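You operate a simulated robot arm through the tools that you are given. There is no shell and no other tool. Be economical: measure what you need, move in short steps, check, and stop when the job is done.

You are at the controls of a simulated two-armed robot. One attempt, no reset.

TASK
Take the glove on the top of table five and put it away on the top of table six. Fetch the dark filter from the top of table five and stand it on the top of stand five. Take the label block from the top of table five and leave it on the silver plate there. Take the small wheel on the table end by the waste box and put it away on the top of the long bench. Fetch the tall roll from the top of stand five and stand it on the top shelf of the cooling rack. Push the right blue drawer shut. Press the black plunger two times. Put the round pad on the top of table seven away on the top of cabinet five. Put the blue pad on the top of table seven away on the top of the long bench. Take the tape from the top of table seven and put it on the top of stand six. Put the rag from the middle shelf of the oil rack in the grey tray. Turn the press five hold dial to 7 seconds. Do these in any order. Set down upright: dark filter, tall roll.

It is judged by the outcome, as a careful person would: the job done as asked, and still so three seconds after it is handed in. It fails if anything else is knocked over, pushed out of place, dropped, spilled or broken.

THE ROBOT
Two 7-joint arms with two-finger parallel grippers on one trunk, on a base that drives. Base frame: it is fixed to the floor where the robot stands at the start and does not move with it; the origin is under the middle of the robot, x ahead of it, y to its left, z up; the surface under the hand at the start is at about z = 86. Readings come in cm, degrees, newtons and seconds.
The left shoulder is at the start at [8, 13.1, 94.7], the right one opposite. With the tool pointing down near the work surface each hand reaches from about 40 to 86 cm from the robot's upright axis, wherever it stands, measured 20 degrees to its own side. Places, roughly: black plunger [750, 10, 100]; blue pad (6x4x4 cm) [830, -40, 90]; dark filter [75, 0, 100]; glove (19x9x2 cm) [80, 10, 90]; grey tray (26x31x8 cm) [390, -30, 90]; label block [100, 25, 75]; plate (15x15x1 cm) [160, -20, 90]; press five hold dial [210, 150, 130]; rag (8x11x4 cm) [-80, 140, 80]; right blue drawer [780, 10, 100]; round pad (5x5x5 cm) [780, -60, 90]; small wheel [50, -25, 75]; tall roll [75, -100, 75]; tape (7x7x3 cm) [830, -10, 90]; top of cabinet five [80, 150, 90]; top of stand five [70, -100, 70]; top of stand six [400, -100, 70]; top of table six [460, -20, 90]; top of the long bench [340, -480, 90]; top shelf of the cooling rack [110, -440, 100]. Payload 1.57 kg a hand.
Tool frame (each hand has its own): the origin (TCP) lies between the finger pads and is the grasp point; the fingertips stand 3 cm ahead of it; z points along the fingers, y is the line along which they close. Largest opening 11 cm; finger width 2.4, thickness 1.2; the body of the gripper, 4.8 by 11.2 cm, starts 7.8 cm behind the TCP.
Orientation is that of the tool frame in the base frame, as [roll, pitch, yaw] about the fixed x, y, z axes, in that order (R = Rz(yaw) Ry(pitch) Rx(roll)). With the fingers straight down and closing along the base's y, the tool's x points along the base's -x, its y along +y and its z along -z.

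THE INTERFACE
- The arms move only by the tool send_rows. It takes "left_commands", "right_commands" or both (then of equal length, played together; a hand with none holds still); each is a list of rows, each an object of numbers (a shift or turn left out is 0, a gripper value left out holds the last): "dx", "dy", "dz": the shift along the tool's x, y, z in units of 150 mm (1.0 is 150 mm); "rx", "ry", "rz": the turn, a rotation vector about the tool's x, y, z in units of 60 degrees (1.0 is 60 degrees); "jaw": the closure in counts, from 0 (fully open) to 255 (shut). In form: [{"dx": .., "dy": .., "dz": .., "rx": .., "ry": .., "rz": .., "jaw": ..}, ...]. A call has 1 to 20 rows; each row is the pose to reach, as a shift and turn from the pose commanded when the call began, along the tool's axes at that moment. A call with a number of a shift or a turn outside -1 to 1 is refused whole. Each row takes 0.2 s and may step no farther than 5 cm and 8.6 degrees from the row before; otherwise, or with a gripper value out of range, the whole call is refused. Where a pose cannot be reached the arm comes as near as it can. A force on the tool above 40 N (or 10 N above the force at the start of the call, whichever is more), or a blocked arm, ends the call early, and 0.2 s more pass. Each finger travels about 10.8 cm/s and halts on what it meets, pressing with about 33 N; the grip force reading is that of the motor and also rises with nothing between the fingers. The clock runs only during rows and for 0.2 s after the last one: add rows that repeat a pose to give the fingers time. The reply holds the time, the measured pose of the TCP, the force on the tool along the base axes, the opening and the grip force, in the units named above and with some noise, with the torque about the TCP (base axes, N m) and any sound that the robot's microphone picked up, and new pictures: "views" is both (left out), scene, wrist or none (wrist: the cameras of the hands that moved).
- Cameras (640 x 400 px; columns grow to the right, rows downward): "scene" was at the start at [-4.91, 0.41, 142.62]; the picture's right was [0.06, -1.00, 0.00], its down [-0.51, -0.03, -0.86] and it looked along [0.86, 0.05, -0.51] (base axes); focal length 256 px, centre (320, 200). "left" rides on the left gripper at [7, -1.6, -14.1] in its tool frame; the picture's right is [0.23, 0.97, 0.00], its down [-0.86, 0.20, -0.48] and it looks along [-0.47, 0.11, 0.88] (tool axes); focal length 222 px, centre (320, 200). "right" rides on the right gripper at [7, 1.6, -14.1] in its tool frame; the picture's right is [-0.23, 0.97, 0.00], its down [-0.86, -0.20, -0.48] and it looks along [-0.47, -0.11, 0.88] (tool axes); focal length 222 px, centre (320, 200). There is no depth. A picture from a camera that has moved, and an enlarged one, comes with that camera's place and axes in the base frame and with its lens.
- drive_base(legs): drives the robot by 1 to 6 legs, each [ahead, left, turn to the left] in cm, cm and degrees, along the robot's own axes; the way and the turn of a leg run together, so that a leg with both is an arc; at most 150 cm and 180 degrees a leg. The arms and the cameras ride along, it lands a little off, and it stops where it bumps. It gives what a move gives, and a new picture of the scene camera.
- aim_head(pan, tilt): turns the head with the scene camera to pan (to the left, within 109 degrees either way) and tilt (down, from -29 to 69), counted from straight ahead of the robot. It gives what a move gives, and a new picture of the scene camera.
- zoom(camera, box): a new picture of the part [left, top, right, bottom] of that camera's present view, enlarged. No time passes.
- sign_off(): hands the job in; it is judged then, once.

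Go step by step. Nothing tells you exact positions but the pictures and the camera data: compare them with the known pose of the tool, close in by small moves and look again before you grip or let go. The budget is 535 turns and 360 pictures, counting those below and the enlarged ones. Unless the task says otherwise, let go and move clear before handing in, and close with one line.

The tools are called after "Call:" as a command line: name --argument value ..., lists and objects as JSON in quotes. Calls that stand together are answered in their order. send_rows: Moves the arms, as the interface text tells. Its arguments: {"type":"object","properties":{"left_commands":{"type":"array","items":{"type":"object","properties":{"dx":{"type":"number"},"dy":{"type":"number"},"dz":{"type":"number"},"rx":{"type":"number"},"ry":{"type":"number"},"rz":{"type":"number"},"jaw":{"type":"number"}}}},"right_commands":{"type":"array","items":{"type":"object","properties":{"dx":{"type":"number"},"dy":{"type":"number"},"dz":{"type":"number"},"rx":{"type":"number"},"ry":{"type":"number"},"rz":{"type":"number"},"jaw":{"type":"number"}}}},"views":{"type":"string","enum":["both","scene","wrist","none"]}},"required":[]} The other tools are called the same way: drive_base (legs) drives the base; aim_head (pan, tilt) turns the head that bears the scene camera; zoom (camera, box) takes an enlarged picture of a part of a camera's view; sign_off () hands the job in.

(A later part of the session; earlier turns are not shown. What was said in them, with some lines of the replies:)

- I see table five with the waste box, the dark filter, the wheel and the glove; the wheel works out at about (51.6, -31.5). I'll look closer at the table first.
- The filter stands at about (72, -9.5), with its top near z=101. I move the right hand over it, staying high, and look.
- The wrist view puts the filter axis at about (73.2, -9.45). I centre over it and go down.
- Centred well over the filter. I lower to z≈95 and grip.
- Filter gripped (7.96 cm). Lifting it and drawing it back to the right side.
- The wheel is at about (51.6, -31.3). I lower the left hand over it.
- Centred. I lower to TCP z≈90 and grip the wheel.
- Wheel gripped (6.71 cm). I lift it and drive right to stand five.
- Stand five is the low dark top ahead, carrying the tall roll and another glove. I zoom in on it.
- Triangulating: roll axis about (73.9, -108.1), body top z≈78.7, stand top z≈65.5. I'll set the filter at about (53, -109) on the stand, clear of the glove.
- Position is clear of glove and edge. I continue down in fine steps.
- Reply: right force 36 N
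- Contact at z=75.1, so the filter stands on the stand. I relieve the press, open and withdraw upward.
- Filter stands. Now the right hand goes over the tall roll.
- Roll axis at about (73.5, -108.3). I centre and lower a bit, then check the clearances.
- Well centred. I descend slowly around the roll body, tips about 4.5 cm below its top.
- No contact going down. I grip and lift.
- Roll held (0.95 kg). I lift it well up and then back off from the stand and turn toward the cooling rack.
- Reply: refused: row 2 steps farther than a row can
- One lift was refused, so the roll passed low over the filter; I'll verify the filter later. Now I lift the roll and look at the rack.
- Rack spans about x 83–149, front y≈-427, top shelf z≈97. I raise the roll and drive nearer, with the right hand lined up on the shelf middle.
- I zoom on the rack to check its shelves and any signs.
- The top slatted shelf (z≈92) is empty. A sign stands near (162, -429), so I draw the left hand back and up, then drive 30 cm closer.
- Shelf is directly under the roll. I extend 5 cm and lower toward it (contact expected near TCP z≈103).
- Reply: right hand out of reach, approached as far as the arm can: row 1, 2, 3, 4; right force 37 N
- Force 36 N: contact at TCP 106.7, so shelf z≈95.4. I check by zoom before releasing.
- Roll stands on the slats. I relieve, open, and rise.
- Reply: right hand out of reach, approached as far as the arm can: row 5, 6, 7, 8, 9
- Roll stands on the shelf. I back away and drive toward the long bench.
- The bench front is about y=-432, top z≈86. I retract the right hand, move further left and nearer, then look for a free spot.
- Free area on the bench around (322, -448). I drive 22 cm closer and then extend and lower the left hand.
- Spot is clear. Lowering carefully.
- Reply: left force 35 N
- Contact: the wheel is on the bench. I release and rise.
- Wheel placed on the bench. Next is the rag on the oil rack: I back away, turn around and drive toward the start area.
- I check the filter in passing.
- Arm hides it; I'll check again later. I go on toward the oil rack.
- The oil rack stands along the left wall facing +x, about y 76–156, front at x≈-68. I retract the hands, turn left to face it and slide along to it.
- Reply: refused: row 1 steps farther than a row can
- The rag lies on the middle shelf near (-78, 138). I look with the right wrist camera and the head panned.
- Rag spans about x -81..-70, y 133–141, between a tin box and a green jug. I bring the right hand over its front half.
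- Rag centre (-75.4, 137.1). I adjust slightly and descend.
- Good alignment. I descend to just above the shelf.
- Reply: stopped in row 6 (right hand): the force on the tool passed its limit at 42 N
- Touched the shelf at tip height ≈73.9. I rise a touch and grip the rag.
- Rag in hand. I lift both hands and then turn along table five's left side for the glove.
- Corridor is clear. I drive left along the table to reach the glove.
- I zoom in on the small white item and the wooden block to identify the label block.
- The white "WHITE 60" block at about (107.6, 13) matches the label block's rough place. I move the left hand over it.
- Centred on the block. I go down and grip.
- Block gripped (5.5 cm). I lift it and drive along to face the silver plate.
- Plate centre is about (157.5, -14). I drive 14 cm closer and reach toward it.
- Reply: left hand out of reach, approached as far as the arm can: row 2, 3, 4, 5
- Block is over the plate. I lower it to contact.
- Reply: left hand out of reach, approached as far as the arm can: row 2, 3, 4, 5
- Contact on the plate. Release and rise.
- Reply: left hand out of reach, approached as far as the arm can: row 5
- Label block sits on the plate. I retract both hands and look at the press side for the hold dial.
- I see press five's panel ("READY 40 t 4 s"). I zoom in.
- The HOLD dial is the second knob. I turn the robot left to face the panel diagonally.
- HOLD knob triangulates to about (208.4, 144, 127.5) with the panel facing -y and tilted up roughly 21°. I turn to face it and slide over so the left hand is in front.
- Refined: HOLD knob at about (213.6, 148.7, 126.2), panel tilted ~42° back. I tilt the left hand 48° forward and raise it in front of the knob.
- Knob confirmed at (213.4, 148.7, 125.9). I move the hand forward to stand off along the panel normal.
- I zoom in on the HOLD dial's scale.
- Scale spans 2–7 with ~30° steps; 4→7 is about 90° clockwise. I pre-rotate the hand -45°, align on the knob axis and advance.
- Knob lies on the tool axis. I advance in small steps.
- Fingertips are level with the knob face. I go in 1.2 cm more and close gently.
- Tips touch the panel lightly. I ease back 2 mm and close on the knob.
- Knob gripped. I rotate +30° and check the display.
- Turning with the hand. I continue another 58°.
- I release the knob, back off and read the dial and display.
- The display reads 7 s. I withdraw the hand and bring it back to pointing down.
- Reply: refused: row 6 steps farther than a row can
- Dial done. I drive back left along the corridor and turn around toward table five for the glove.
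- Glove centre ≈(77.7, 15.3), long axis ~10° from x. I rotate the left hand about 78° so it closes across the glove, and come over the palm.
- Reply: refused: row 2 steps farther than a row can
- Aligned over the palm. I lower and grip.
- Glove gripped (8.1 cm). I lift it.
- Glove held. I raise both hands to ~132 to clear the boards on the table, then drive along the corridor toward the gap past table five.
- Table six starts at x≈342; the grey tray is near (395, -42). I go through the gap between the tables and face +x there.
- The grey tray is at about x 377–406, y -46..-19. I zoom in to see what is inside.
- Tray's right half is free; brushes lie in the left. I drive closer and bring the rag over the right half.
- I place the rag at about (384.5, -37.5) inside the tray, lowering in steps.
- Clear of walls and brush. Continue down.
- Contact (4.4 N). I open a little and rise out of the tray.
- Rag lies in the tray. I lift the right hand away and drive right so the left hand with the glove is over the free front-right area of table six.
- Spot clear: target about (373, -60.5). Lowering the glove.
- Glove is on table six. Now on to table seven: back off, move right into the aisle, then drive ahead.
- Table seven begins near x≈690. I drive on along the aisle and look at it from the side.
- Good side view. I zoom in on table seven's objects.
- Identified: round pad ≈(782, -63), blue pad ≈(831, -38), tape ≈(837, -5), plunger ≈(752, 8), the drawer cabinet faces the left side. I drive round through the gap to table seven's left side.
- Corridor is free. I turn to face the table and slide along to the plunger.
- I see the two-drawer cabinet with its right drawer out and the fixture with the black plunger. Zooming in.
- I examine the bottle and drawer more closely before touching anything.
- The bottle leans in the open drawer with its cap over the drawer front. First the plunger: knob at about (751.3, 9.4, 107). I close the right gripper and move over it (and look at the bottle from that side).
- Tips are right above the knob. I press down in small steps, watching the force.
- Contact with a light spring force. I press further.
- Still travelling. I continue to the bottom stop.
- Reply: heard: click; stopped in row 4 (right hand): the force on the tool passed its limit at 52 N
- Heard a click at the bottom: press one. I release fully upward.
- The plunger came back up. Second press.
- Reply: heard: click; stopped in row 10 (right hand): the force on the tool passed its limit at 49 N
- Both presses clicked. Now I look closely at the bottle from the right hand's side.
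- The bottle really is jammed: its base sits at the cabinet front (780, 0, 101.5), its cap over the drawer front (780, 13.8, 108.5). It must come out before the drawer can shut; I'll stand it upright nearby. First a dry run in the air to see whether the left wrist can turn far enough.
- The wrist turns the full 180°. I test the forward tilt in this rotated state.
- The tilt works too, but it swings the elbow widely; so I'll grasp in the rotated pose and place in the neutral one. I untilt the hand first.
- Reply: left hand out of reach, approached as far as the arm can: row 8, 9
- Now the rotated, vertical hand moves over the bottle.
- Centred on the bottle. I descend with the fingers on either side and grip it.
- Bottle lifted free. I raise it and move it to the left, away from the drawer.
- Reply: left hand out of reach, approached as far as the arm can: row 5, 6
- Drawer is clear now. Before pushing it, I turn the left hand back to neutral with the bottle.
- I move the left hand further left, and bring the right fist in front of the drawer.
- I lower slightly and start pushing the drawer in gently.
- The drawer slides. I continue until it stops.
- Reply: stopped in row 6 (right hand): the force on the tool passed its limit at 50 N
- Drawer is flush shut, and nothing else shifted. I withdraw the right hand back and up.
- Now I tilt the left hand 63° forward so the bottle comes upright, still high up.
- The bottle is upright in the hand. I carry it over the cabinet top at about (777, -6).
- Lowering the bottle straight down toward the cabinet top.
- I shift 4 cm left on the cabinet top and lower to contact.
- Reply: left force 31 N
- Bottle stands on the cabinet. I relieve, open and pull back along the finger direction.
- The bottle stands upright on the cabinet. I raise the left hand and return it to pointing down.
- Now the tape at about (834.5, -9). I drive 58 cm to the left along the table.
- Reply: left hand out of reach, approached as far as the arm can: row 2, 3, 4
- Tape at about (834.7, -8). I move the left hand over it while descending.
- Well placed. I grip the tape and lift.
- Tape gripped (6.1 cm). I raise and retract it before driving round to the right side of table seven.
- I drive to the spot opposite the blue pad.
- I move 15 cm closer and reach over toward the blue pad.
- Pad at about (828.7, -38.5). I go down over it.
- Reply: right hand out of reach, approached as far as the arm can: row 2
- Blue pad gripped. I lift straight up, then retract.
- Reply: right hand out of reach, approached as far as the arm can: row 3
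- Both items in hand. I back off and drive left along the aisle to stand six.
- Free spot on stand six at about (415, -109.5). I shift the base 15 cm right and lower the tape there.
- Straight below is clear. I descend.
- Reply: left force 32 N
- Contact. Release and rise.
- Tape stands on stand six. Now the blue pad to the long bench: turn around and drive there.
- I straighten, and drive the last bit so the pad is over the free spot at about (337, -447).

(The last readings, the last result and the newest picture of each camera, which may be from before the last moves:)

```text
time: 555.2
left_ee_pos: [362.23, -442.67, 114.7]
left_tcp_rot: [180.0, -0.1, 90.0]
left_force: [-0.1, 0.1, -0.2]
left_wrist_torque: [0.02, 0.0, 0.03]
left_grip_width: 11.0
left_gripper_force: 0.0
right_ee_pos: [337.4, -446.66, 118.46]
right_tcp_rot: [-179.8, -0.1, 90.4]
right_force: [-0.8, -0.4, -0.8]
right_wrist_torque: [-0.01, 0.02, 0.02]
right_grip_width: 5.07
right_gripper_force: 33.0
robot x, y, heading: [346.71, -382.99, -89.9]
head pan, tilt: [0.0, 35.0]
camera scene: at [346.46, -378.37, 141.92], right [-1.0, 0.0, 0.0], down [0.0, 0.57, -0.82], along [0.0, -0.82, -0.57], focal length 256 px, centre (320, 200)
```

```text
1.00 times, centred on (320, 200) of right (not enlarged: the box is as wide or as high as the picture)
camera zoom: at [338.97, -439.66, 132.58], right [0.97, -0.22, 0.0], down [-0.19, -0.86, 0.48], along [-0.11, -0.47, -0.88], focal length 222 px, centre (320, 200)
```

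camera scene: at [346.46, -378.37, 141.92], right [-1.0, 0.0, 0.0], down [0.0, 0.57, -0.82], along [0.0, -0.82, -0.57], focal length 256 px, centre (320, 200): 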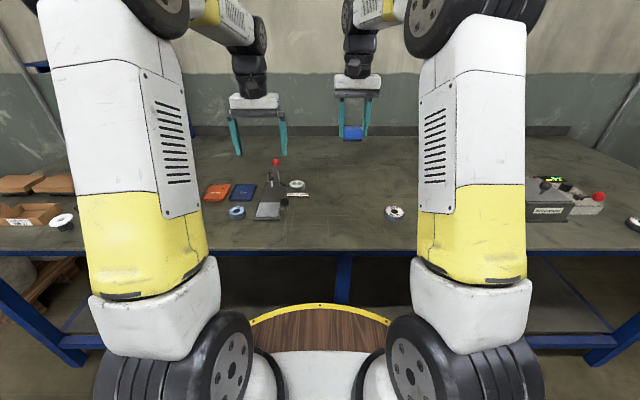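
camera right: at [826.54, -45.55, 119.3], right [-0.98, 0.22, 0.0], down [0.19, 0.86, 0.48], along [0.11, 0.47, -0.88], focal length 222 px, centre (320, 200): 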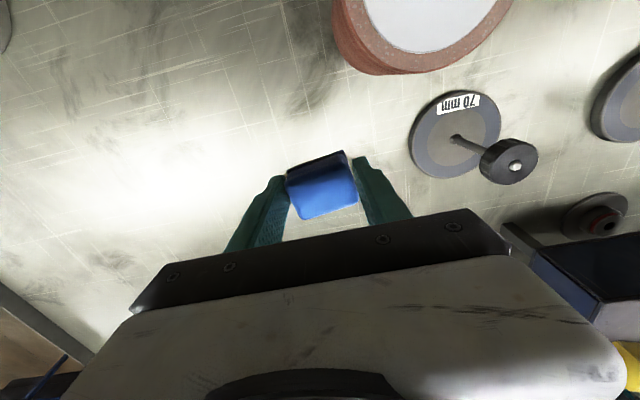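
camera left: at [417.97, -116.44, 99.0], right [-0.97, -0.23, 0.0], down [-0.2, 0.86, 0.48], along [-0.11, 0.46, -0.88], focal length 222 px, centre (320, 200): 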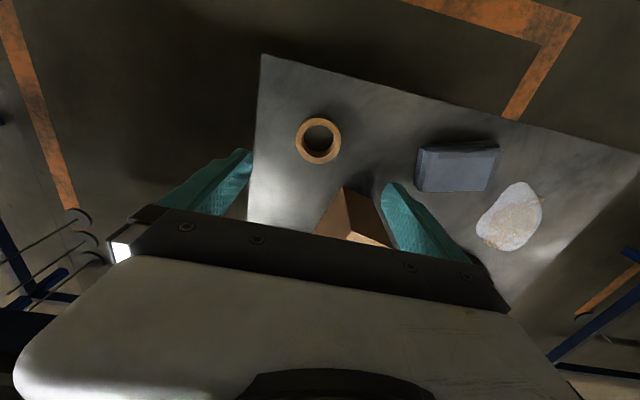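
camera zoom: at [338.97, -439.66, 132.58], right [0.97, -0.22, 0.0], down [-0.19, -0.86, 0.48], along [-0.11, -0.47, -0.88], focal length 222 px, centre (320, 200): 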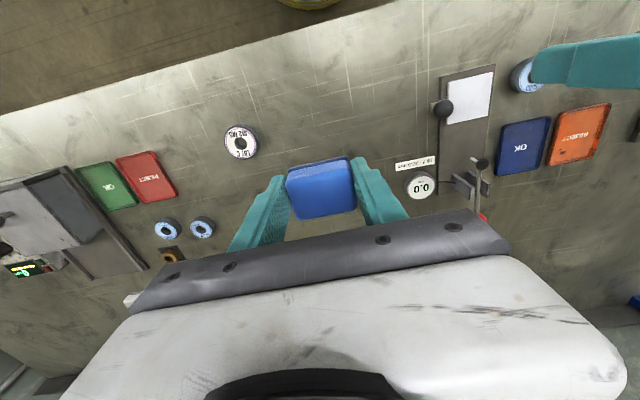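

Spot is clear. I lower the pad.

Call:
send_rows --right_commands '[{"dz": 0.3}, {"dz": 0.6}, {"dz": 0.9}, {"dz": 1.0}, {"dz": 1.0}]' --views "none"

Call:
send_rows --right_commands '[{"dz": 0.25}, {"dz": 0.5}, {"dz": 0.68}, {"dz": 0.74}, {"dz": 0.74}]' --views "wrist"

Call:
send_rows --right_commands '[{"dz": 0.02}, {"dz": 0.04}, {"dz": 0.04}]' --views "none"

```text
time: 556.4
left_ee_pos: [362.2, -442.59, 114.82]
left_tcp_rot: [-179.9, 0.0, 90.0]
left_force: [-0.1, -0.6, -0.2]
left_wrist_torque: [0.03, 0.01, 0.01]
left_grip_width: 11.01
left_gripper_force: 0.1
right_ee_pos: [337.25, -446.66, 103.49]
right_tcp_rot: [-179.9, 0.0, 90.3]
right_force: [1.0, -0.4, 0.1]
right_wrist_torque: [-0.02, 0.0, 0.01]
right_grip_width: 5.04
right_gripper_force: 32.7
robot x, y, heading: [346.52, -383.53, -89.6]
head pan, tilt: [0.0, 35.0]
```

```text
time: 557.6
left_ee_pos: [362.26, -442.57, 114.85]
left_tcp_rot: [-179.9, 0.1, 90.0]
left_force: [0.4, 0.1, -0.2]
left_wrist_torque: [0.01, 0.01, 0.0]
left_grip_width: 11.0
left_gripper_force: 0.1
right_ee_pos: [337.35, -446.55, 92.43]
right_tcp_rot: [-179.7, -0.1, 90.3]
right_force: [-0.3, -0.3, -0.5]
right_wrist_torque: [-0.04, 0.01, 0.03]
right_grip_width: 5.07
right_gripper_force: 33.3
robot x, y, heading: [346.29, -383.34, -89.9]
head pan, tilt: [0.0, 35.0]
camera right: at [338.94, -439.68, 106.55], right [0.97, -0.22, 0.0], down [-0.19, -0.86, 0.48], along [-0.11, -0.47, -0.88], focal length 222 px, centre (320, 200)
```

right: 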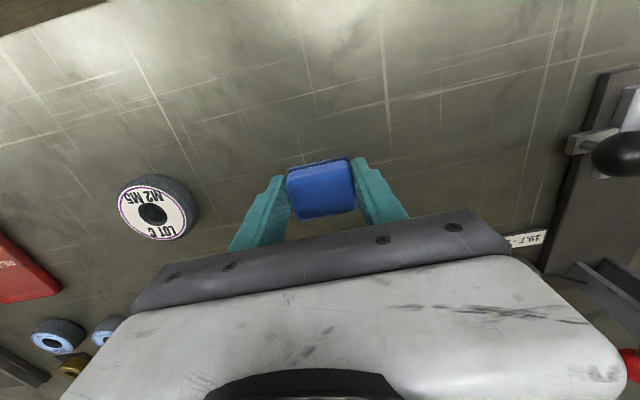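

```text
time: 558.4
left_ee_pos: [362.34, -442.65, 114.8]
left_tcp_rot: [-179.9, 0.0, 90.0]
left_force: [0.6, -0.3, 0.5]
left_wrist_torque: [-0.02, 0.0, -0.01]
left_grip_width: 11.03
left_gripper_force: 0.0
right_ee_pos: [337.35, -446.51, 91.68]
right_tcp_rot: [-179.9, -0.1, 90.3]
right_force: [1.2, 0.7, 0.0]
right_wrist_torque: [-0.02, 0.03, 0.04]
right_grip_width: 5.08
right_gripper_force: 33.0
robot x, y, heading: [346.54, -383.55, -89.8]
head pan, tilt: [0.0, 35.0]
```

Call:
send_rows --right_commands '[{"dz": 0.02}, {"dz": 0.04}, {"dz": 0.04}]' --views "none"

```text
time: 559.2
left_ee_pos: [362.22, -442.71, 114.83]
left_tcp_rot: [180.0, 0.0, 90.0]
left_force: [0.4, -0.6, 0.1]
left_wrist_torque: [0.0, 0.02, -0.04]
left_grip_width: 11.0
left_gripper_force: 0.0
right_ee_pos: [337.32, -446.67, 91.13]
right_tcp_rot: [-179.8, 0.0, 90.2]
right_force: [-0.7, -1.1, 0.3]
right_wrist_torque: [0.01, -0.03, 0.01]
right_grip_width: 5.07
right_gripper_force: 32.8
robot x, y, heading: [346.46, -383.6, -89.9]
head pan, tilt: [0.0, 35.0]
```

Call:
send_rows --right_commands '[{"dz": 0.015}, {"dz": 0.03}, {"dz": 0.03}]' --views "none"

```text
time: 560.0
left_ee_pos: [362.16, -442.55, 114.98]
left_tcp_rot: [180.0, 0.0, 90.0]
left_force: [0.4, 0.5, 0.2]
left_wrist_torque: [0.01, 0.02, 0.0]
left_grip_width: 11.02
left_gripper_force: 0.1
right_ee_pos: [337.48, -446.6, 90.94]
right_tcp_rot: [-179.9, 0.3, 90.3]
right_force: [-1.6, 6.8, 37.6]
right_wrist_torque: [0.13, -0.1, -0.01]
right_grip_width: 5.04
right_gripper_force: 33.0
robot x, y, heading: [346.61, -383.83, -89.8]
head pan, tilt: [0.0, 35.0]
```

Contact. Release and rise.

Call:
send_rows --right_commands '[{"dz": -0.02}, {"dz": -0.02, "jaw": 0}, {"dz": -0.02, "jaw": 0}, {"dz": -0.02, "jaw": 0}, {"dz": -0.25}, {"dz": -0.55}, {"dz": -0.85}, {"dz": -1.0}, {"dz": -1.0}]' --views "wrist"

Call:
send_rows --right_commands '[{"dz": -0.3}, {"dz": -0.6}, {"dz": -0.7}, {"dz": -0.7}]' --views "none"

```text
time: 562.0
left_ee_pos: [362.19, -442.55, 114.85]
left_tcp_rot: [-180.0, 0.0, 89.9]
left_force: [0.1, 0.6, -0.1]
left_wrist_torque: [0.01, 0.0, 0.0]
left_grip_width: 10.99
left_gripper_force: 0.1
right_ee_pos: [337.48, -446.87, 105.77]
right_tcp_rot: [-179.8, 0.0, 90.5]
right_force: [-0.1, 0.4, -0.1]
right_wrist_torque: [0.0, -0.03, 0.01]
right_grip_width: 11.02
right_gripper_force: 0.0
robot x, y, heading: [346.47, -383.57, -90.0]
head pan, tilt: [0.0, 35.0]
camera right: at [339.04, -439.82, 119.9], right [0.98, -0.22, 0.0], down [-0.19, -0.86, 0.48], along [-0.11, -0.47, -0.88], focal length 222 px, centre (320, 200)
```

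right: 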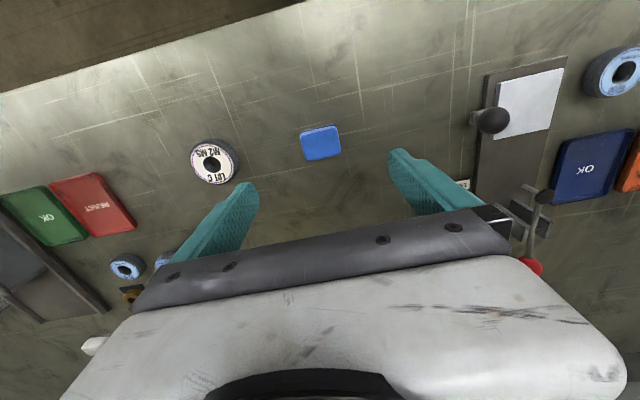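

```text
time: 563.0
left_ee_pos: [362.17, -442.62, 114.85]
left_tcp_rot: [-180.0, 0.0, 90.0]
left_force: [-0.4, 0.3, 0.1]
left_wrist_torque: [0.01, 0.0, 0.01]
left_grip_width: 11.0
left_gripper_force: 0.1
right_ee_pos: [337.44, -446.75, 116.42]
right_tcp_rot: [-179.9, -0.1, 90.3]
right_force: [0.8, -0.6, 0.2]
right_wrist_torque: [0.0, -0.01, 0.0]
right_grip_width: 10.98
right_gripper_force: 0.2
robot x, y, heading: [346.19, -383.54, -90.2]
head pan, tilt: [0.0, 35.0]
```

Blue pad is on the bench. Last item: the round pad. I drive back to table seven's right side.

Call:
drive_base --legs '[[-130, 0, 0], [0, 0, 180], [0, -150, 0], [0, -150, 0], [0, -150, 0], [90, -16, 0]]'

```text
time: 602.2
left_ee_pos: [803.99, -123.16, 114.9]
left_tcp_rot: [-180.0, 0.0, -93.9]
left_force: [0.4, 0.4, -0.5]
left_wrist_torque: [-0.01, -0.01, 0.02]
left_grip_width: 11.01
left_gripper_force: 0.0
right_ee_pos: [829.03, -120.73, 116.38]
right_tcp_rot: [-179.7, 0.1, -93.6]
right_force: [-0.3, -0.1, 0.1]
right_wrist_torque: [0.02, -0.01, -0.03]
right_grip_width: 11.03
right_gripper_force: 0.1
robot x, y, heading: [815.89, -183.06, 86.3]
head pan, tilt: [0.0, 35.0]
camera scene: at [815.51, -188.5, 141.92], right [1.0, -0.07, 0.0], down [-0.04, -0.57, -0.82], along [0.06, 0.82, -0.57], focal length 256 px, centre (320, 200)
```

scene: 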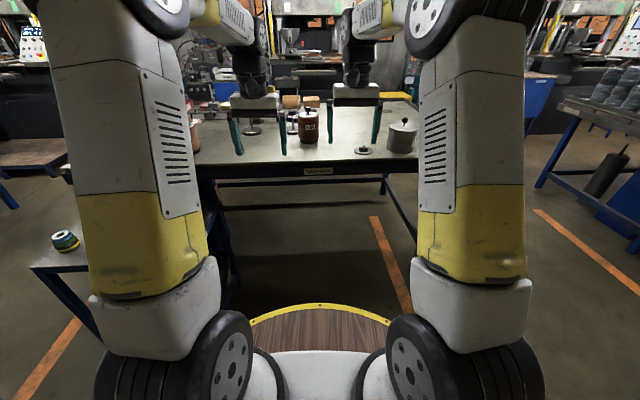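

Call:
drive_base --legs '[[0, 4, 3.7], [66, 0, 0]]'

Call:
zoom --camera "left" --box '[0, 0, 640, 400]'

```text
time: 606.4
left_ee_pos: [795.93, -57.88, 114.88]
left_tcp_rot: [180.0, 0.0, -89.8]
left_force: [0.4, 1.0, -0.2]
left_wrist_torque: [0.02, -0.01, -0.01]
left_grip_width: 11.01
left_gripper_force: 0.1
right_ee_pos: [820.63, -53.72, 116.44]
right_tcp_rot: [-179.9, -0.1, -89.6]
right_force: [-0.2, 0.5, 0.0]
right_wrist_torque: [-0.02, -0.03, -0.01]
right_grip_width: 11.02
right_gripper_force: 0.0
robot x, y, heading: [811.73, -117.11, 90.2]
head pan, tilt: [0.0, 35.0]
camera scene: at [811.98, -122.34, 141.92], right [1.0, 0.0, 0.0], down [0.0, -0.57, -0.82], along [0.0, 0.82, -0.57], focal length 256 px, centre (320, 200)
```

scene: 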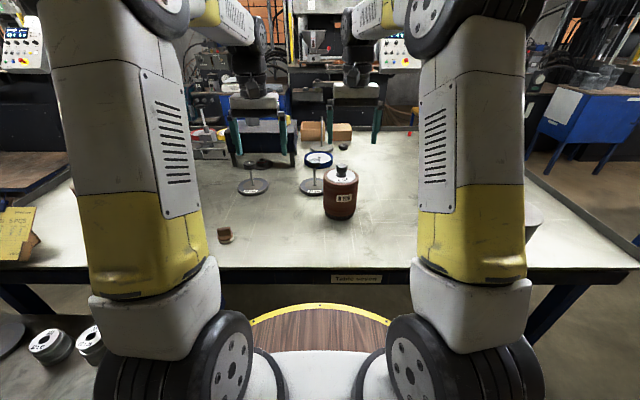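

```text
1.00 times, centred on (320, 200) of left (not enlarged: the box is as wide or as high as the picture)
camera zoom: at [797.65, -64.85, 128.93], right [-0.97, -0.23, 0.0], down [-0.2, 0.85, 0.48], along [-0.11, 0.47, -0.88], focal length 222 px, centre (320, 200)
```

zoom: 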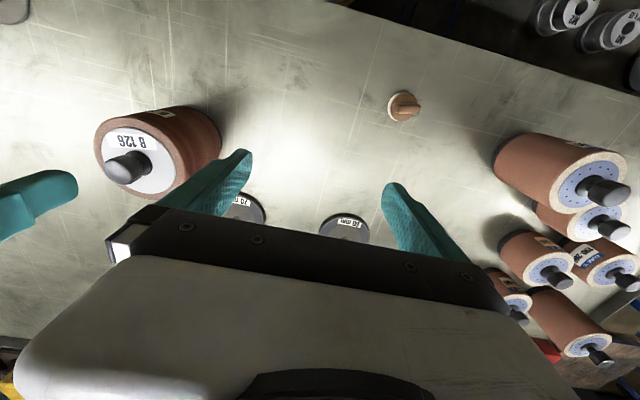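

Round pad at about (783, -64). I bring the left hand over it.

Call:
send_rows --left_commands '[{"dx": 0.1, "dy": 0.25}, {"dx": 0.2, "dy": 0.5}, {"dx": 0.3, "dy": 0.75}, {"dx": 0.41, "dy": 0.86, "dz": 0.15}, {"dx": 0.41, "dy": 0.86, "dz": 0.45}, {"dx": 0.41, "dy": 0.86, "dz": 0.75}, {"dx": 0.41, "dy": 0.86, "dz": 0.75}]' --views "wrist"

```text
time: 608.0
left_ee_pos: [783.0, -64.17, 103.84]
left_tcp_rot: [179.9, 0.0, -89.9]
left_force: [1.0, -0.8, 0.0]
left_wrist_torque: [-0.02, -0.03, -0.02]
left_grip_width: 11.0
left_gripper_force: 0.0
right_ee_pos: [820.63, -53.76, 116.42]
right_tcp_rot: [-179.8, 0.1, -89.7]
right_force: [-0.4, -0.2, -0.4]
right_wrist_torque: [0.01, -0.01, -0.01]
right_grip_width: 11.03
right_gripper_force: 0.1
robot x, y, heading: [811.84, -116.88, 90.3]
head pan, tilt: [0.0, 35.0]
camera left: at [784.81, -71.17, 117.86], right [-0.97, -0.23, 0.0], down [-0.2, 0.85, 0.48], along [-0.11, 0.47, -0.88], focal length 222 px, centre (320, 200)
```

left: 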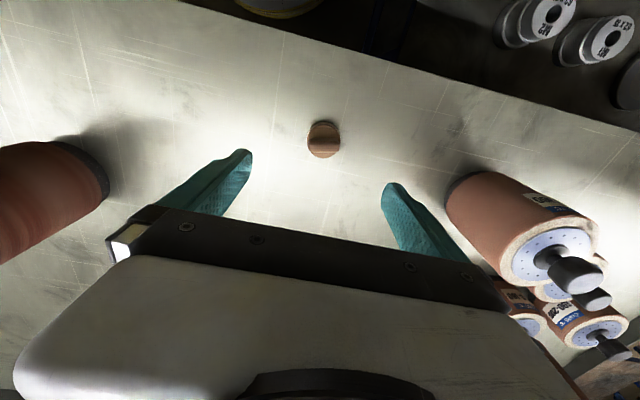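

Call:
send_rows --left_commands '[{"dz": 0.25}, {"dz": 0.5}, {"dz": 0.75}, {"dz": 0.9}, {"dz": 0.9, "jaw": 150}, {"dz": 0.9, "jaw": 255}, {"dz": 0.9, "jaw": 255}, {"dz": 0.9, "jaw": 255}]' --views "wrist"

```text
time: 609.8
left_ee_pos: [782.93, -64.29, 90.48]
left_tcp_rot: [180.0, 0.0, -89.8]
left_force: [-1.3, -1.1, 5.5]
left_wrist_torque: [0.01, 0.16, 0.0]
left_grip_width: 4.32
left_gripper_force: 33.2
right_ee_pos: [820.69, -53.84, 116.45]
right_tcp_rot: [-179.9, -0.1, -89.6]
right_force: [-0.8, 0.0, 0.5]
right_wrist_torque: [-0.01, -0.01, 0.01]
right_grip_width: 11.04
right_gripper_force: 0.0
robot x, y, heading: [812.06, -117.07, 90.0]
head pan, tilt: [0.0, 35.0]
camera left: at [784.66, -71.14, 104.39], right [-0.97, -0.23, 0.0], down [-0.2, 0.85, 0.48], along [-0.11, 0.47, -0.88], focal length 222 px, centre (320, 200)
```

left: 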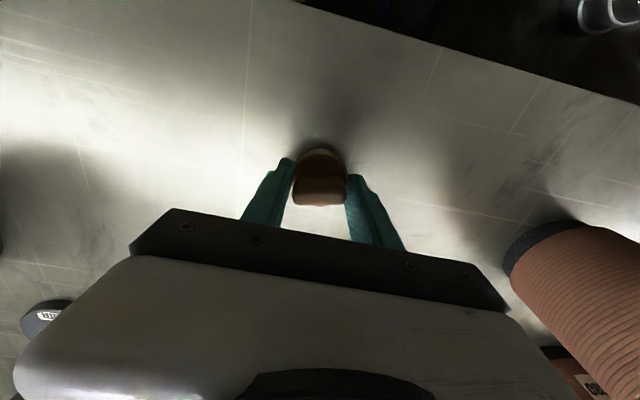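

Gripped (4.3 cm). Lifting.

Call:
send_rows --left_commands '[{"dz": -0.1}, {"dz": -0.3}, {"dz": -0.6}, {"dz": -0.9}, {"dz": -1.0}, {"dz": -1.0}]' --views "wrist"

```text
time: 611.1
left_ee_pos: [783.21, -64.03, 105.13]
left_tcp_rot: [180.0, -0.1, -89.7]
left_force: [0.3, 0.2, 0.0]
left_wrist_torque: [0.02, 0.0, -0.01]
left_grip_width: 4.31
left_gripper_force: 33.5
right_ee_pos: [820.64, -53.74, 116.41]
right_tcp_rot: [-179.9, 0.0, -89.6]
right_force: [0.3, 1.1, 0.6]
right_wrist_torque: [-0.01, 0.01, -0.04]
right_grip_width: 11.02
right_gripper_force: 0.1
robot x, y, heading: [812.3, -117.13, 90.1]
head pan, tilt: [0.0, 35.0]
camera left: at [784.89, -71.05, 119.17], right [-0.97, -0.23, 0.0], down [-0.2, 0.85, 0.48], along [-0.11, 0.46, -0.88], focal length 222 px, centre (320, 200)
```

left: 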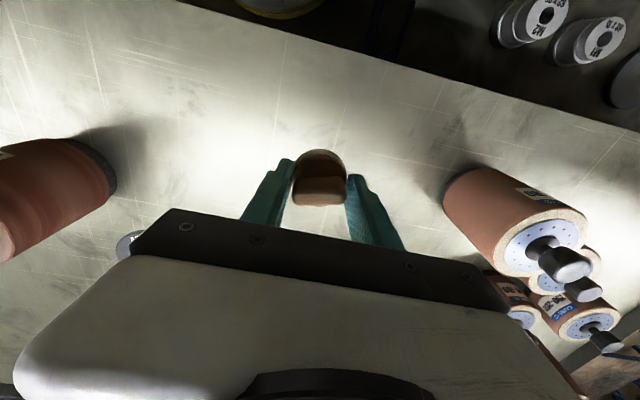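

Round pad in hand. I raise and retract the hands, then drive back toward cabinet five via the gap between tables five and six.

Call:
send_rows --left_commands '[{"dz": -0.25}, {"dz": -0.5}, {"dz": -0.8}, {"dz": -0.8, "dx": 0.2}, {"dz": -0.8, "dx": 0.4}, {"dz": -0.8, "dx": 0.4}]' --right_commands '[{"dx": 0.25}, {"dx": 0.5}, {"dx": 0.75}, {"dx": 1.0}, {"dx": 1.0}, {"dx": 1.0}]' --views "none"

Call:
drive_base --legs '[[-60, 0, 0], [0, 150, 0], [0, 150, 0], [0, 150, 0], [0, 64, 0]]'

```text
time: 612.5
left_ee_pos: [783.15, -70.21, 117.31]
left_tcp_rot: [180.0, 0.0, -89.8]
left_force: [-0.1, 0.6, -0.4]
left_wrist_torque: [0.02, -0.02, 0.0]
left_grip_width: 4.31
left_gripper_force: 32.9
right_ee_pos: [820.76, -68.89, 116.15]
right_tcp_rot: [-179.8, 0.0, -89.7]
right_force: [-0.7, 0.7, 0.2]
right_wrist_torque: [0.01, 0.0, 0.01]
right_grip_width: 10.99
right_gripper_force: 0.0
robot x, y, heading: [812.05, -117.29, 90.6]
head pan, tilt: [0.0, 35.0]
```

```text
time: 640.2
left_ee_pos: [268.9, -132.53, 117.32]
left_tcp_rot: [179.9, 0.1, -89.4]
left_force: [-0.7, 0.0, -0.6]
left_wrist_torque: [-0.01, -0.03, 0.01]
left_grip_width: 4.31
left_gripper_force: 33.1
right_ee_pos: [306.61, -131.1, 116.23]
right_tcp_rot: [-179.8, 0.0, -89.2]
right_force: [-0.4, 0.3, 0.2]
right_wrist_torque: [0.05, 0.0, -0.01]
right_grip_width: 10.97
right_gripper_force: 0.1
robot x, y, heading: [297.82, -179.39, 90.6]
head pan, tilt: [0.0, 35.0]
camera scene: at [298.16, -184.52, 141.92], right [1.0, 0.01, 0.0], down [0.01, -0.57, -0.82], along [-0.01, 0.82, -0.57], focal length 256 px, centre (320, 200)
```

scene: 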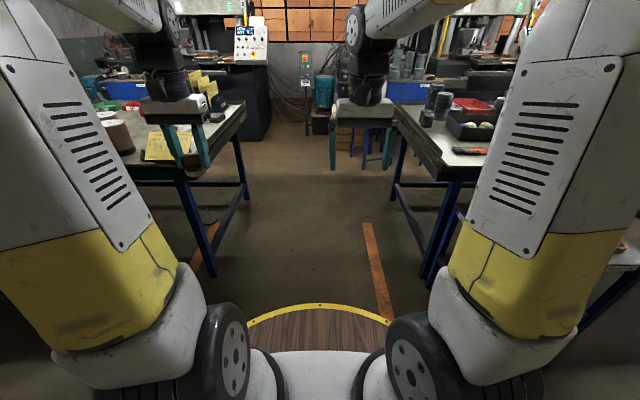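

The gap is clear and centred. I drive through and along the corridor to cabinet five.

Call:
drive_base --legs '[[150, 0, -0.6], [98, 0, 0], [0, 150, 0], [0, 36, 0]]'

Call:
aim_head --pan 15 --tilt 35

Call:
zoom --camera "left" --box '[0, 0, 640, 400]'

```text
time: 661.3
left_ee_pos: [82.42, 114.09, 117.31]
left_tcp_rot: [-180.0, -0.1, -88.9]
left_force: [0.3, 0.0, 0.4]
left_wrist_torque: [-0.02, 0.02, 0.03]
left_grip_width: 4.32
left_gripper_force: 32.6
right_ee_pos: [120.02, 115.99, 116.12]
right_tcp_rot: [-179.9, 0.1, -88.6]
right_force: [-0.8, -0.6, -0.1]
right_wrist_torque: [0.0, 0.01, -0.03]
right_grip_width: 11.0
right_gripper_force: 0.1
robot x, y, heading: [111.71, 67.55, 91.3]
head pan, tilt: [0.0, 35.0]
camera scene: at [112.1, 62.34, 141.92], right [1.0, 0.02, 0.0], down [0.01, -0.57, -0.82], along [-0.02, 0.82, -0.57], focal length 256 px, centre (320, 200)
```

scene: 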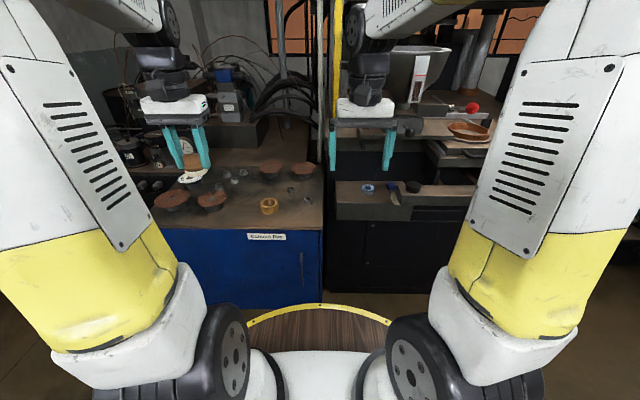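

```text
time: 662.1
left_ee_pos: [82.45, 114.07, 117.25]
left_tcp_rot: [-179.9, 0.0, -88.9]
left_force: [0.0, -0.1, -0.1]
left_wrist_torque: [-0.03, 0.04, -0.02]
left_grip_width: 4.33
left_gripper_force: 32.5
right_ee_pos: [120.07, 115.84, 116.22]
right_tcp_rot: [-179.7, 0.1, -88.5]
right_force: [0.2, -0.5, 1.2]
right_wrist_torque: [0.0, -0.02, 0.02]
right_grip_width: 10.99
right_gripper_force: 0.0
robot x, y, heading: [111.6, 67.69, 91.0]
head pan, tilt: [15.0, 35.0]
camera scene: at [109.82, 62.0, 141.92], right [0.96, 0.28, 0.0], down [0.16, -0.55, -0.82], along [-0.23, 0.79, -0.57], focal length 256 px, centre (320, 200)
```

scene: 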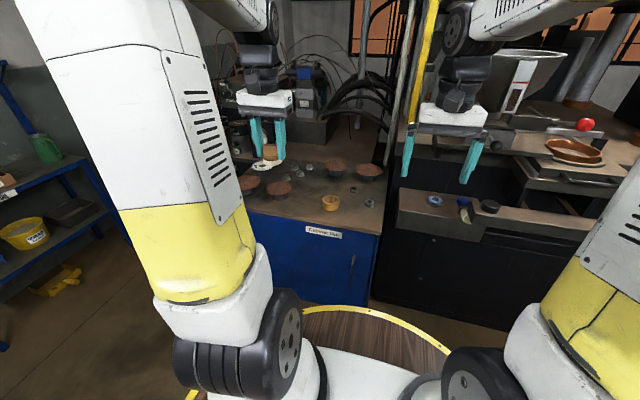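

```text
1.00 times, centred on (320, 200) of left (not enlarged: the box is as wide or as high as the picture)
camera zoom: at [84.24, 107.17, 131.33], right [-0.97, -0.25, 0.0], down [-0.22, 0.85, 0.48], along [-0.12, 0.46, -0.88], focal length 222 px, centre (320, 200)
```

zoom: 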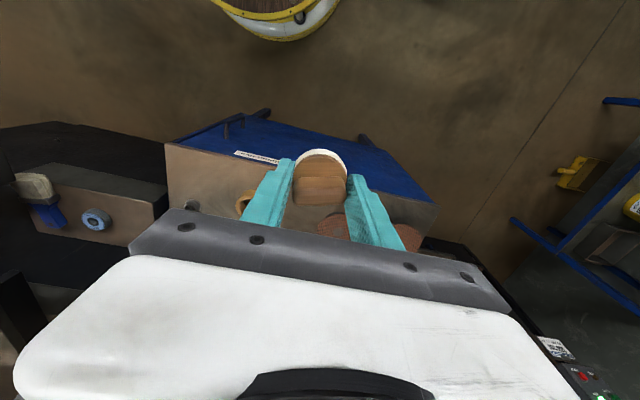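

Free spot near the front of cabinet five at about (82, 129.5). I extend the left hand there and look.

Call:
send_rows --left_commands '[{"dx": -0.25}, {"dx": -0.5}, {"dx": -0.75}, {"dx": -1.0}, {"dx": -1.0, "dz": 0.3}, {"dx": -1.0, "dz": 0.6}, {"dx": -1.0, "dz": 0.7}, {"dx": -1.0, "dz": 0.7}]' --views "both"

```text
time: 663.9
left_ee_pos: [81.95, 129.02, 106.75]
left_tcp_rot: [180.0, -0.1, -88.9]
left_force: [-0.1, -0.2, -0.1]
left_wrist_torque: [0.0, 0.01, 0.0]
left_grip_width: 4.31
left_gripper_force: 33.6
right_ee_pos: [120.05, 115.88, 116.28]
right_tcp_rot: [-179.8, 0.0, -88.7]
right_force: [0.1, 0.0, 0.6]
right_wrist_torque: [0.0, 0.01, -0.02]
right_grip_width: 11.04
right_gripper_force: 0.1
robot x, y, heading: [111.96, 67.28, 90.9]
head pan, tilt: [15.0, 35.0]
camera scene: at [109.82, 62.01, 141.92], right [0.96, 0.28, 0.0], down [0.16, -0.55, -0.82], along [-0.23, 0.79, -0.57], focal length 256 px, centre (320, 200)
camera left: at [83.85, 122.11, 120.77], right [-0.97, -0.25, 0.0], down [-0.22, 0.85, 0.48], along [-0.12, 0.46, -0.88], focal length 222 px, centre (320, 200)
```

scene: 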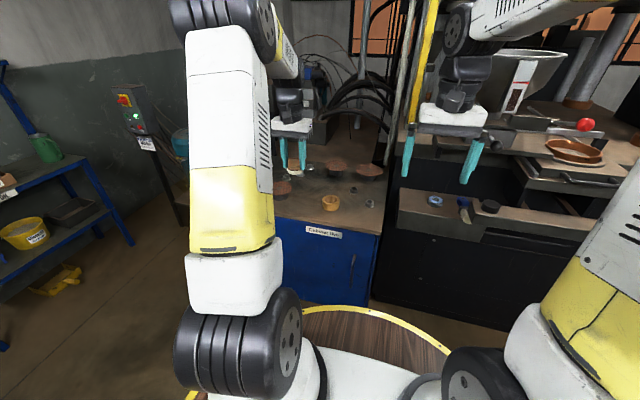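
left: 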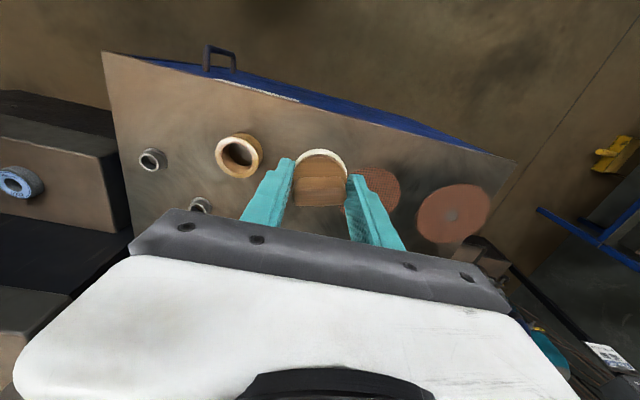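

Ring and bowl flank the spot; I centre at (82.5, 130) and lower, planning only a small opening.

Call:
send_rows --left_commands '[{"dx": -0.07, "dy": -0.035, "dz": 0.25}, {"dx": -0.07, "dy": -0.035, "dz": 0.5}, {"dx": -0.07, "dy": -0.035, "dz": 0.75}, {"dx": -0.07, "dy": -0.035, "dz": 0.82}, {"dx": -0.07, "dy": -0.035, "dz": 0.82}]' --views "wrist"

Call:
send_rows --left_commands '[{"dz": 0.02}, {"dz": 0.04}, {"dz": 0.04}]' --views "none"

```text
time: 665.1
left_ee_pos: [82.62, 130.13, 94.24]
left_tcp_rot: [-180.0, 0.1, -88.9]
left_force: [-0.4, 0.6, -0.3]
left_wrist_torque: [0.0, 0.01, -0.01]
left_grip_width: 4.32
left_gripper_force: 33.0
right_ee_pos: [120.02, 115.97, 116.16]
right_tcp_rot: [-179.8, -0.1, -88.6]
right_force: [0.8, -0.1, -0.7]
right_wrist_torque: [-0.01, 0.03, 0.01]
right_grip_width: 11.04
right_gripper_force: 0.0
robot x, y, heading: [111.58, 67.46, 91.3]
head pan, tilt: [15.0, 35.0]
camera left: at [84.49, 123.25, 108.41], right [-0.97, -0.25, 0.0], down [-0.22, 0.85, 0.48], along [-0.12, 0.46, -0.88], focal length 222 px, centre (320, 200)
```

left: 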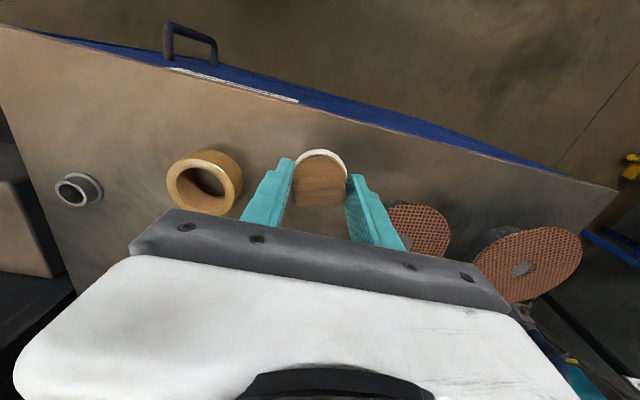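

```text
time: 665.9
left_ee_pos: [82.56, 130.14, 93.9]
left_tcp_rot: [-180.0, -0.1, -88.9]
left_force: [0.3, 0.4, 0.1]
left_wrist_torque: [-0.02, -0.01, 0.01]
left_grip_width: 4.35
left_gripper_force: 32.8
right_ee_pos: [119.94, 115.95, 116.13]
right_tcp_rot: [-179.8, 0.0, -88.6]
right_force: [0.9, -0.3, -0.4]
right_wrist_torque: [-0.01, -0.02, 0.0]
right_grip_width: 10.98
right_gripper_force: 0.0
robot x, y, heading: [112.35, 67.6, 91.0]
head pan, tilt: [15.0, 35.0]
```

Call:
send_rows --left_commands '[{"dz": 0.02, "dx": -0.03}, {"dz": 0.04, "dx": -0.04}, {"dz": 0.06, "dx": -0.04}, {"dz": 0.06, "dx": -0.04}]' --views "none"

Call:
send_rows --left_commands '[{"dz": 0.02}, {"dz": 0.04}, {"dz": 0.04}]' --views "none"

```text
time: 666.9
left_ee_pos: [82.63, 130.75, 92.86]
left_tcp_rot: [-180.0, 0.0, -88.9]
left_force: [0.2, -0.5, -0.9]
left_wrist_torque: [-0.03, -0.03, -0.03]
left_grip_width: 4.32
left_gripper_force: 32.9
right_ee_pos: [119.97, 115.87, 116.17]
right_tcp_rot: [-179.8, 0.0, -88.7]
right_force: [-0.1, -1.1, 0.3]
right_wrist_torque: [0.04, -0.03, 0.04]
right_grip_width: 11.01
right_gripper_force: 0.2
robot x, y, heading: [111.93, 67.72, 91.1]
head pan, tilt: [15.0, 35.0]
```

```text
time: 667.7
left_ee_pos: [82.59, 130.72, 92.32]
left_tcp_rot: [-180.0, 0.1, -88.9]
left_force: [-0.4, 0.7, -0.2]
left_wrist_torque: [-0.03, -0.02, -0.03]
left_grip_width: 4.32
left_gripper_force: 33.2
right_ee_pos: [120.02, 115.99, 116.25]
right_tcp_rot: [-179.9, 0.0, -88.6]
right_force: [-0.2, -0.5, -0.2]
right_wrist_torque: [-0.03, -0.01, -0.01]
right_grip_width: 11.01
right_gripper_force: 0.0
robot x, y, heading: [111.76, 67.6, 91.0]
head pan, tilt: [15.0, 35.0]
```

Call:
send_rows --left_commands '[{"dz": 0.02}, {"dz": 0.04}, {"dz": 0.04}]' --views "none"

Call:
send_rows --left_commands '[{"dz": 0.02}, {"dz": 0.035}, {"dz": 0.035}]' --views "wrist"

```text
time: 668.5
left_ee_pos: [82.66, 130.66, 91.67]
left_tcp_rot: [180.0, -0.2, -88.8]
left_force: [-0.8, -0.3, 0.4]
left_wrist_torque: [-0.04, 0.0, 0.02]
left_grip_width: 4.3
left_gripper_force: 33.1
right_ee_pos: [120.06, 115.82, 116.17]
right_tcp_rot: [-179.8, 0.0, -88.6]
right_force: [-1.1, -0.5, 0.4]
right_wrist_torque: [-0.03, 0.01, 0.0]
right_grip_width: 11.01
right_gripper_force: 0.0
robot x, y, heading: [111.92, 67.84, 91.1]
head pan, tilt: [15.0, 35.0]
```

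```text
time: 669.3
left_ee_pos: [82.66, 130.71, 91.34]
left_tcp_rot: [180.0, 0.1, -89.0]
left_force: [1.1, -1.1, 7.8]
left_wrist_torque: [0.0, 0.01, 0.03]
left_grip_width: 4.31
left_gripper_force: 32.8
right_ee_pos: [119.98, 115.93, 116.24]
right_tcp_rot: [-179.9, 0.1, -88.6]
right_force: [0.5, 0.4, -0.3]
right_wrist_torque: [0.03, -0.01, -0.01]
right_grip_width: 11.0
right_gripper_force: 0.0
robot x, y, heading: [111.78, 67.45, 91.2]
head pan, tilt: [15.0, 35.0]
camera left: at [84.47, 123.79, 105.38], right [-0.97, -0.25, 0.0], down [-0.22, 0.85, 0.48], along [-0.12, 0.46, -0.88], focal length 222 px, centre (320, 200)
```

left: 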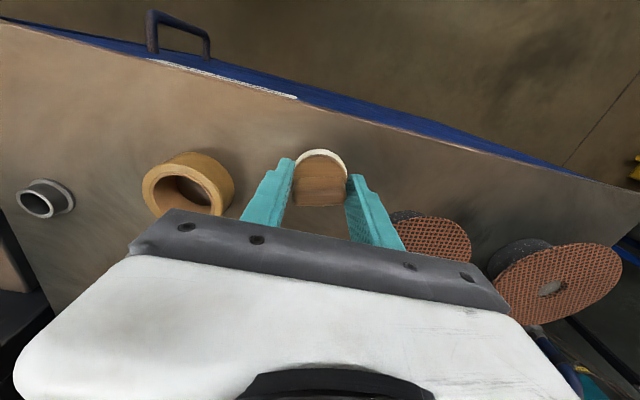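

Contact. I open slightly (about 6 cm) and rise.

Call:
send_rows --left_commands '[{"jaw": 118}, {"jaw": 118}, {"jaw": 118}, {"dz": -0.15, "jaw": 118}, {"dz": -0.4, "jaw": 118}, {"dz": -0.7, "jaw": 118}, {"dz": -1.0, "jaw": 118}, {"dz": -1.0, "jaw": 118}]' --views "wrist"

```text
time: 671.1
left_ee_pos: [82.77, 130.89, 106.18]
left_tcp_rot: [-179.9, 0.1, -88.8]
left_force: [0.0, -0.1, 0.0]
left_wrist_torque: [-0.01, 0.0, 0.0]
left_grip_width: 5.91
left_gripper_force: 0.0
right_ee_pos: [120.12, 115.99, 116.34]
right_tcp_rot: [-179.8, -0.1, -88.6]
right_force: [0.1, -1.0, -0.3]
right_wrist_torque: [0.0, -0.04, 0.0]
right_grip_width: 10.99
right_gripper_force: 0.0
robot x, y, heading: [112.11, 67.83, 91.2]
head pan, tilt: [15.0, 35.0]
camera left: at [84.55, 123.94, 120.26], right [-0.97, -0.25, 0.0], down [-0.22, 0.85, 0.48], along [-0.12, 0.46, -0.88], focal length 222 px, centre (320, 200)
```

left: 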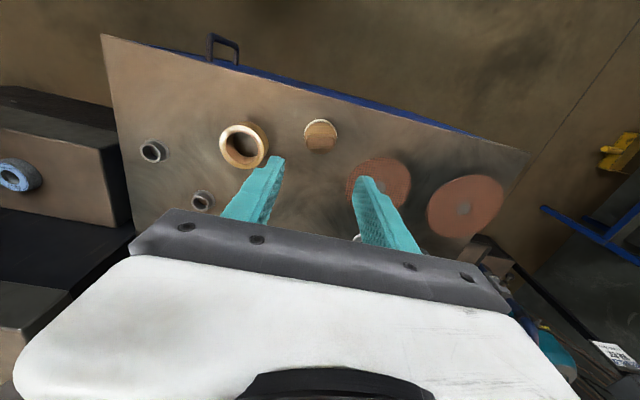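

Round pad sits on cabinet five. Finally I check that the filter still stands on stand five: raise the hands and drive round to the front.

Call:
send_rows --left_commands '[{"dz": -0.3}, {"dz": -0.6}, {"dz": -0.9}, {"dz": -0.9, "dx": 0.3}, {"dz": -0.9, "dx": 0.6}, {"dz": -0.9, "dx": 0.9}]' --views "none"

Call:
drive_base --legs '[[0, 122, -1], [0, 0, -90], [0, -148, 0]]'

Call:
aim_head --pan -10 --tilt 42

```text
time: 672.5
left_ee_pos: [82.9, 117.17, 119.59]
left_tcp_rot: [180.0, 0.0, -88.9]
left_force: [0.3, 0.5, -0.8]
left_wrist_torque: [-0.02, 0.02, 0.01]
left_grip_width: 5.94
left_gripper_force: 0.1
right_ee_pos: [119.92, 115.96, 116.27]
right_tcp_rot: [-179.8, 0.0, -88.7]
right_force: [-0.1, -0.3, -0.5]
right_wrist_torque: [-0.07, -0.01, -0.01]
right_grip_width: 11.0
right_gripper_force: 0.1
robot x, y, heading: [112.04, 67.7, 91.4]
head pan, tilt: [15.0, 35.0]
```

```text
time: 689.5
left_ee_pos: [38.63, -53.89, 119.68]
left_tcp_rot: [179.9, 0.0, 179.1]
left_force: [1.2, 0.8, 0.4]
left_wrist_torque: [0.0, -0.04, 0.01]
left_grip_width: 5.92
left_gripper_force: 0.1
right_ee_pos: [36.05, -91.01, 116.1]
right_tcp_rot: [-179.9, -0.1, 179.5]
right_force: [-0.8, -0.4, -0.4]
right_wrist_torque: [-0.03, 0.0, -0.02]
right_grip_width: 11.0
right_gripper_force: 0.1
robot x, y, heading: [-11.58, -81.26, -0.8]
head pan, tilt: [15.0, 35.0]
camera scene: at [-17.25, -79.11, 141.92], right [0.25, -0.97, 0.0], down [-0.56, -0.14, -0.82], along [0.79, 0.2, -0.57], focal length 256 px, centre (320, 200)
```

scene: 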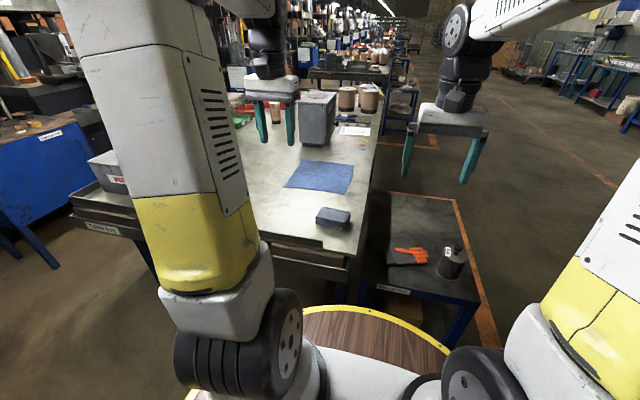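

```text
time: 690.4
left_ee_pos: [38.76, -53.98, 119.52]
left_tcp_rot: [180.0, -0.1, 179.2]
left_force: [0.1, -0.7, 0.6]
left_wrist_torque: [0.04, 0.0, -0.03]
left_grip_width: 5.91
left_gripper_force: 0.2
right_ee_pos: [36.12, -91.09, 116.24]
right_tcp_rot: [-179.9, 0.0, 179.5]
right_force: [-0.1, -0.3, 0.2]
right_wrist_torque: [-0.03, -0.01, -0.03]
right_grip_width: 10.99
right_gripper_force: 0.1
robot x, y, heading: [-12.04, -81.32, -0.7]
head pan, tilt: [-10.0, 42.0]
camera scene: at [-17.57, -82.84, 140.87], right [-0.19, -0.98, 0.0], down [-0.66, 0.12, -0.74], along [0.73, -0.14, -0.67], focal length 256 px, centre (320, 200)
```

scene: 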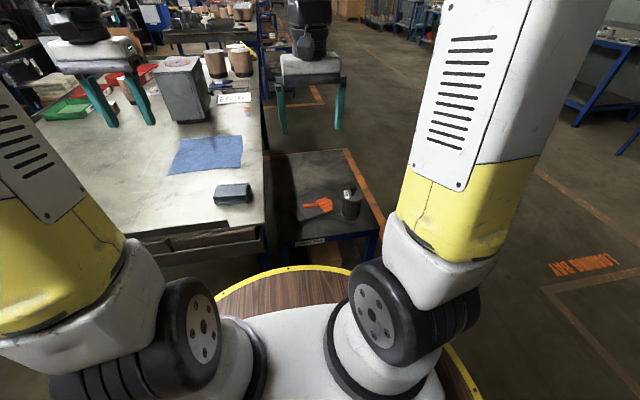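

The dark filter still stands upright on stand five, and my hands are clear of everything. All the tasks are done, so I hand in the job.

Call:
sign_off

```text
The job is handed in.
```

All twelve tasks are done and the job is handed in; I also had to lift a bottle that was jamming the blue drawer, and it now stands upright on top of that drawer cabinet.
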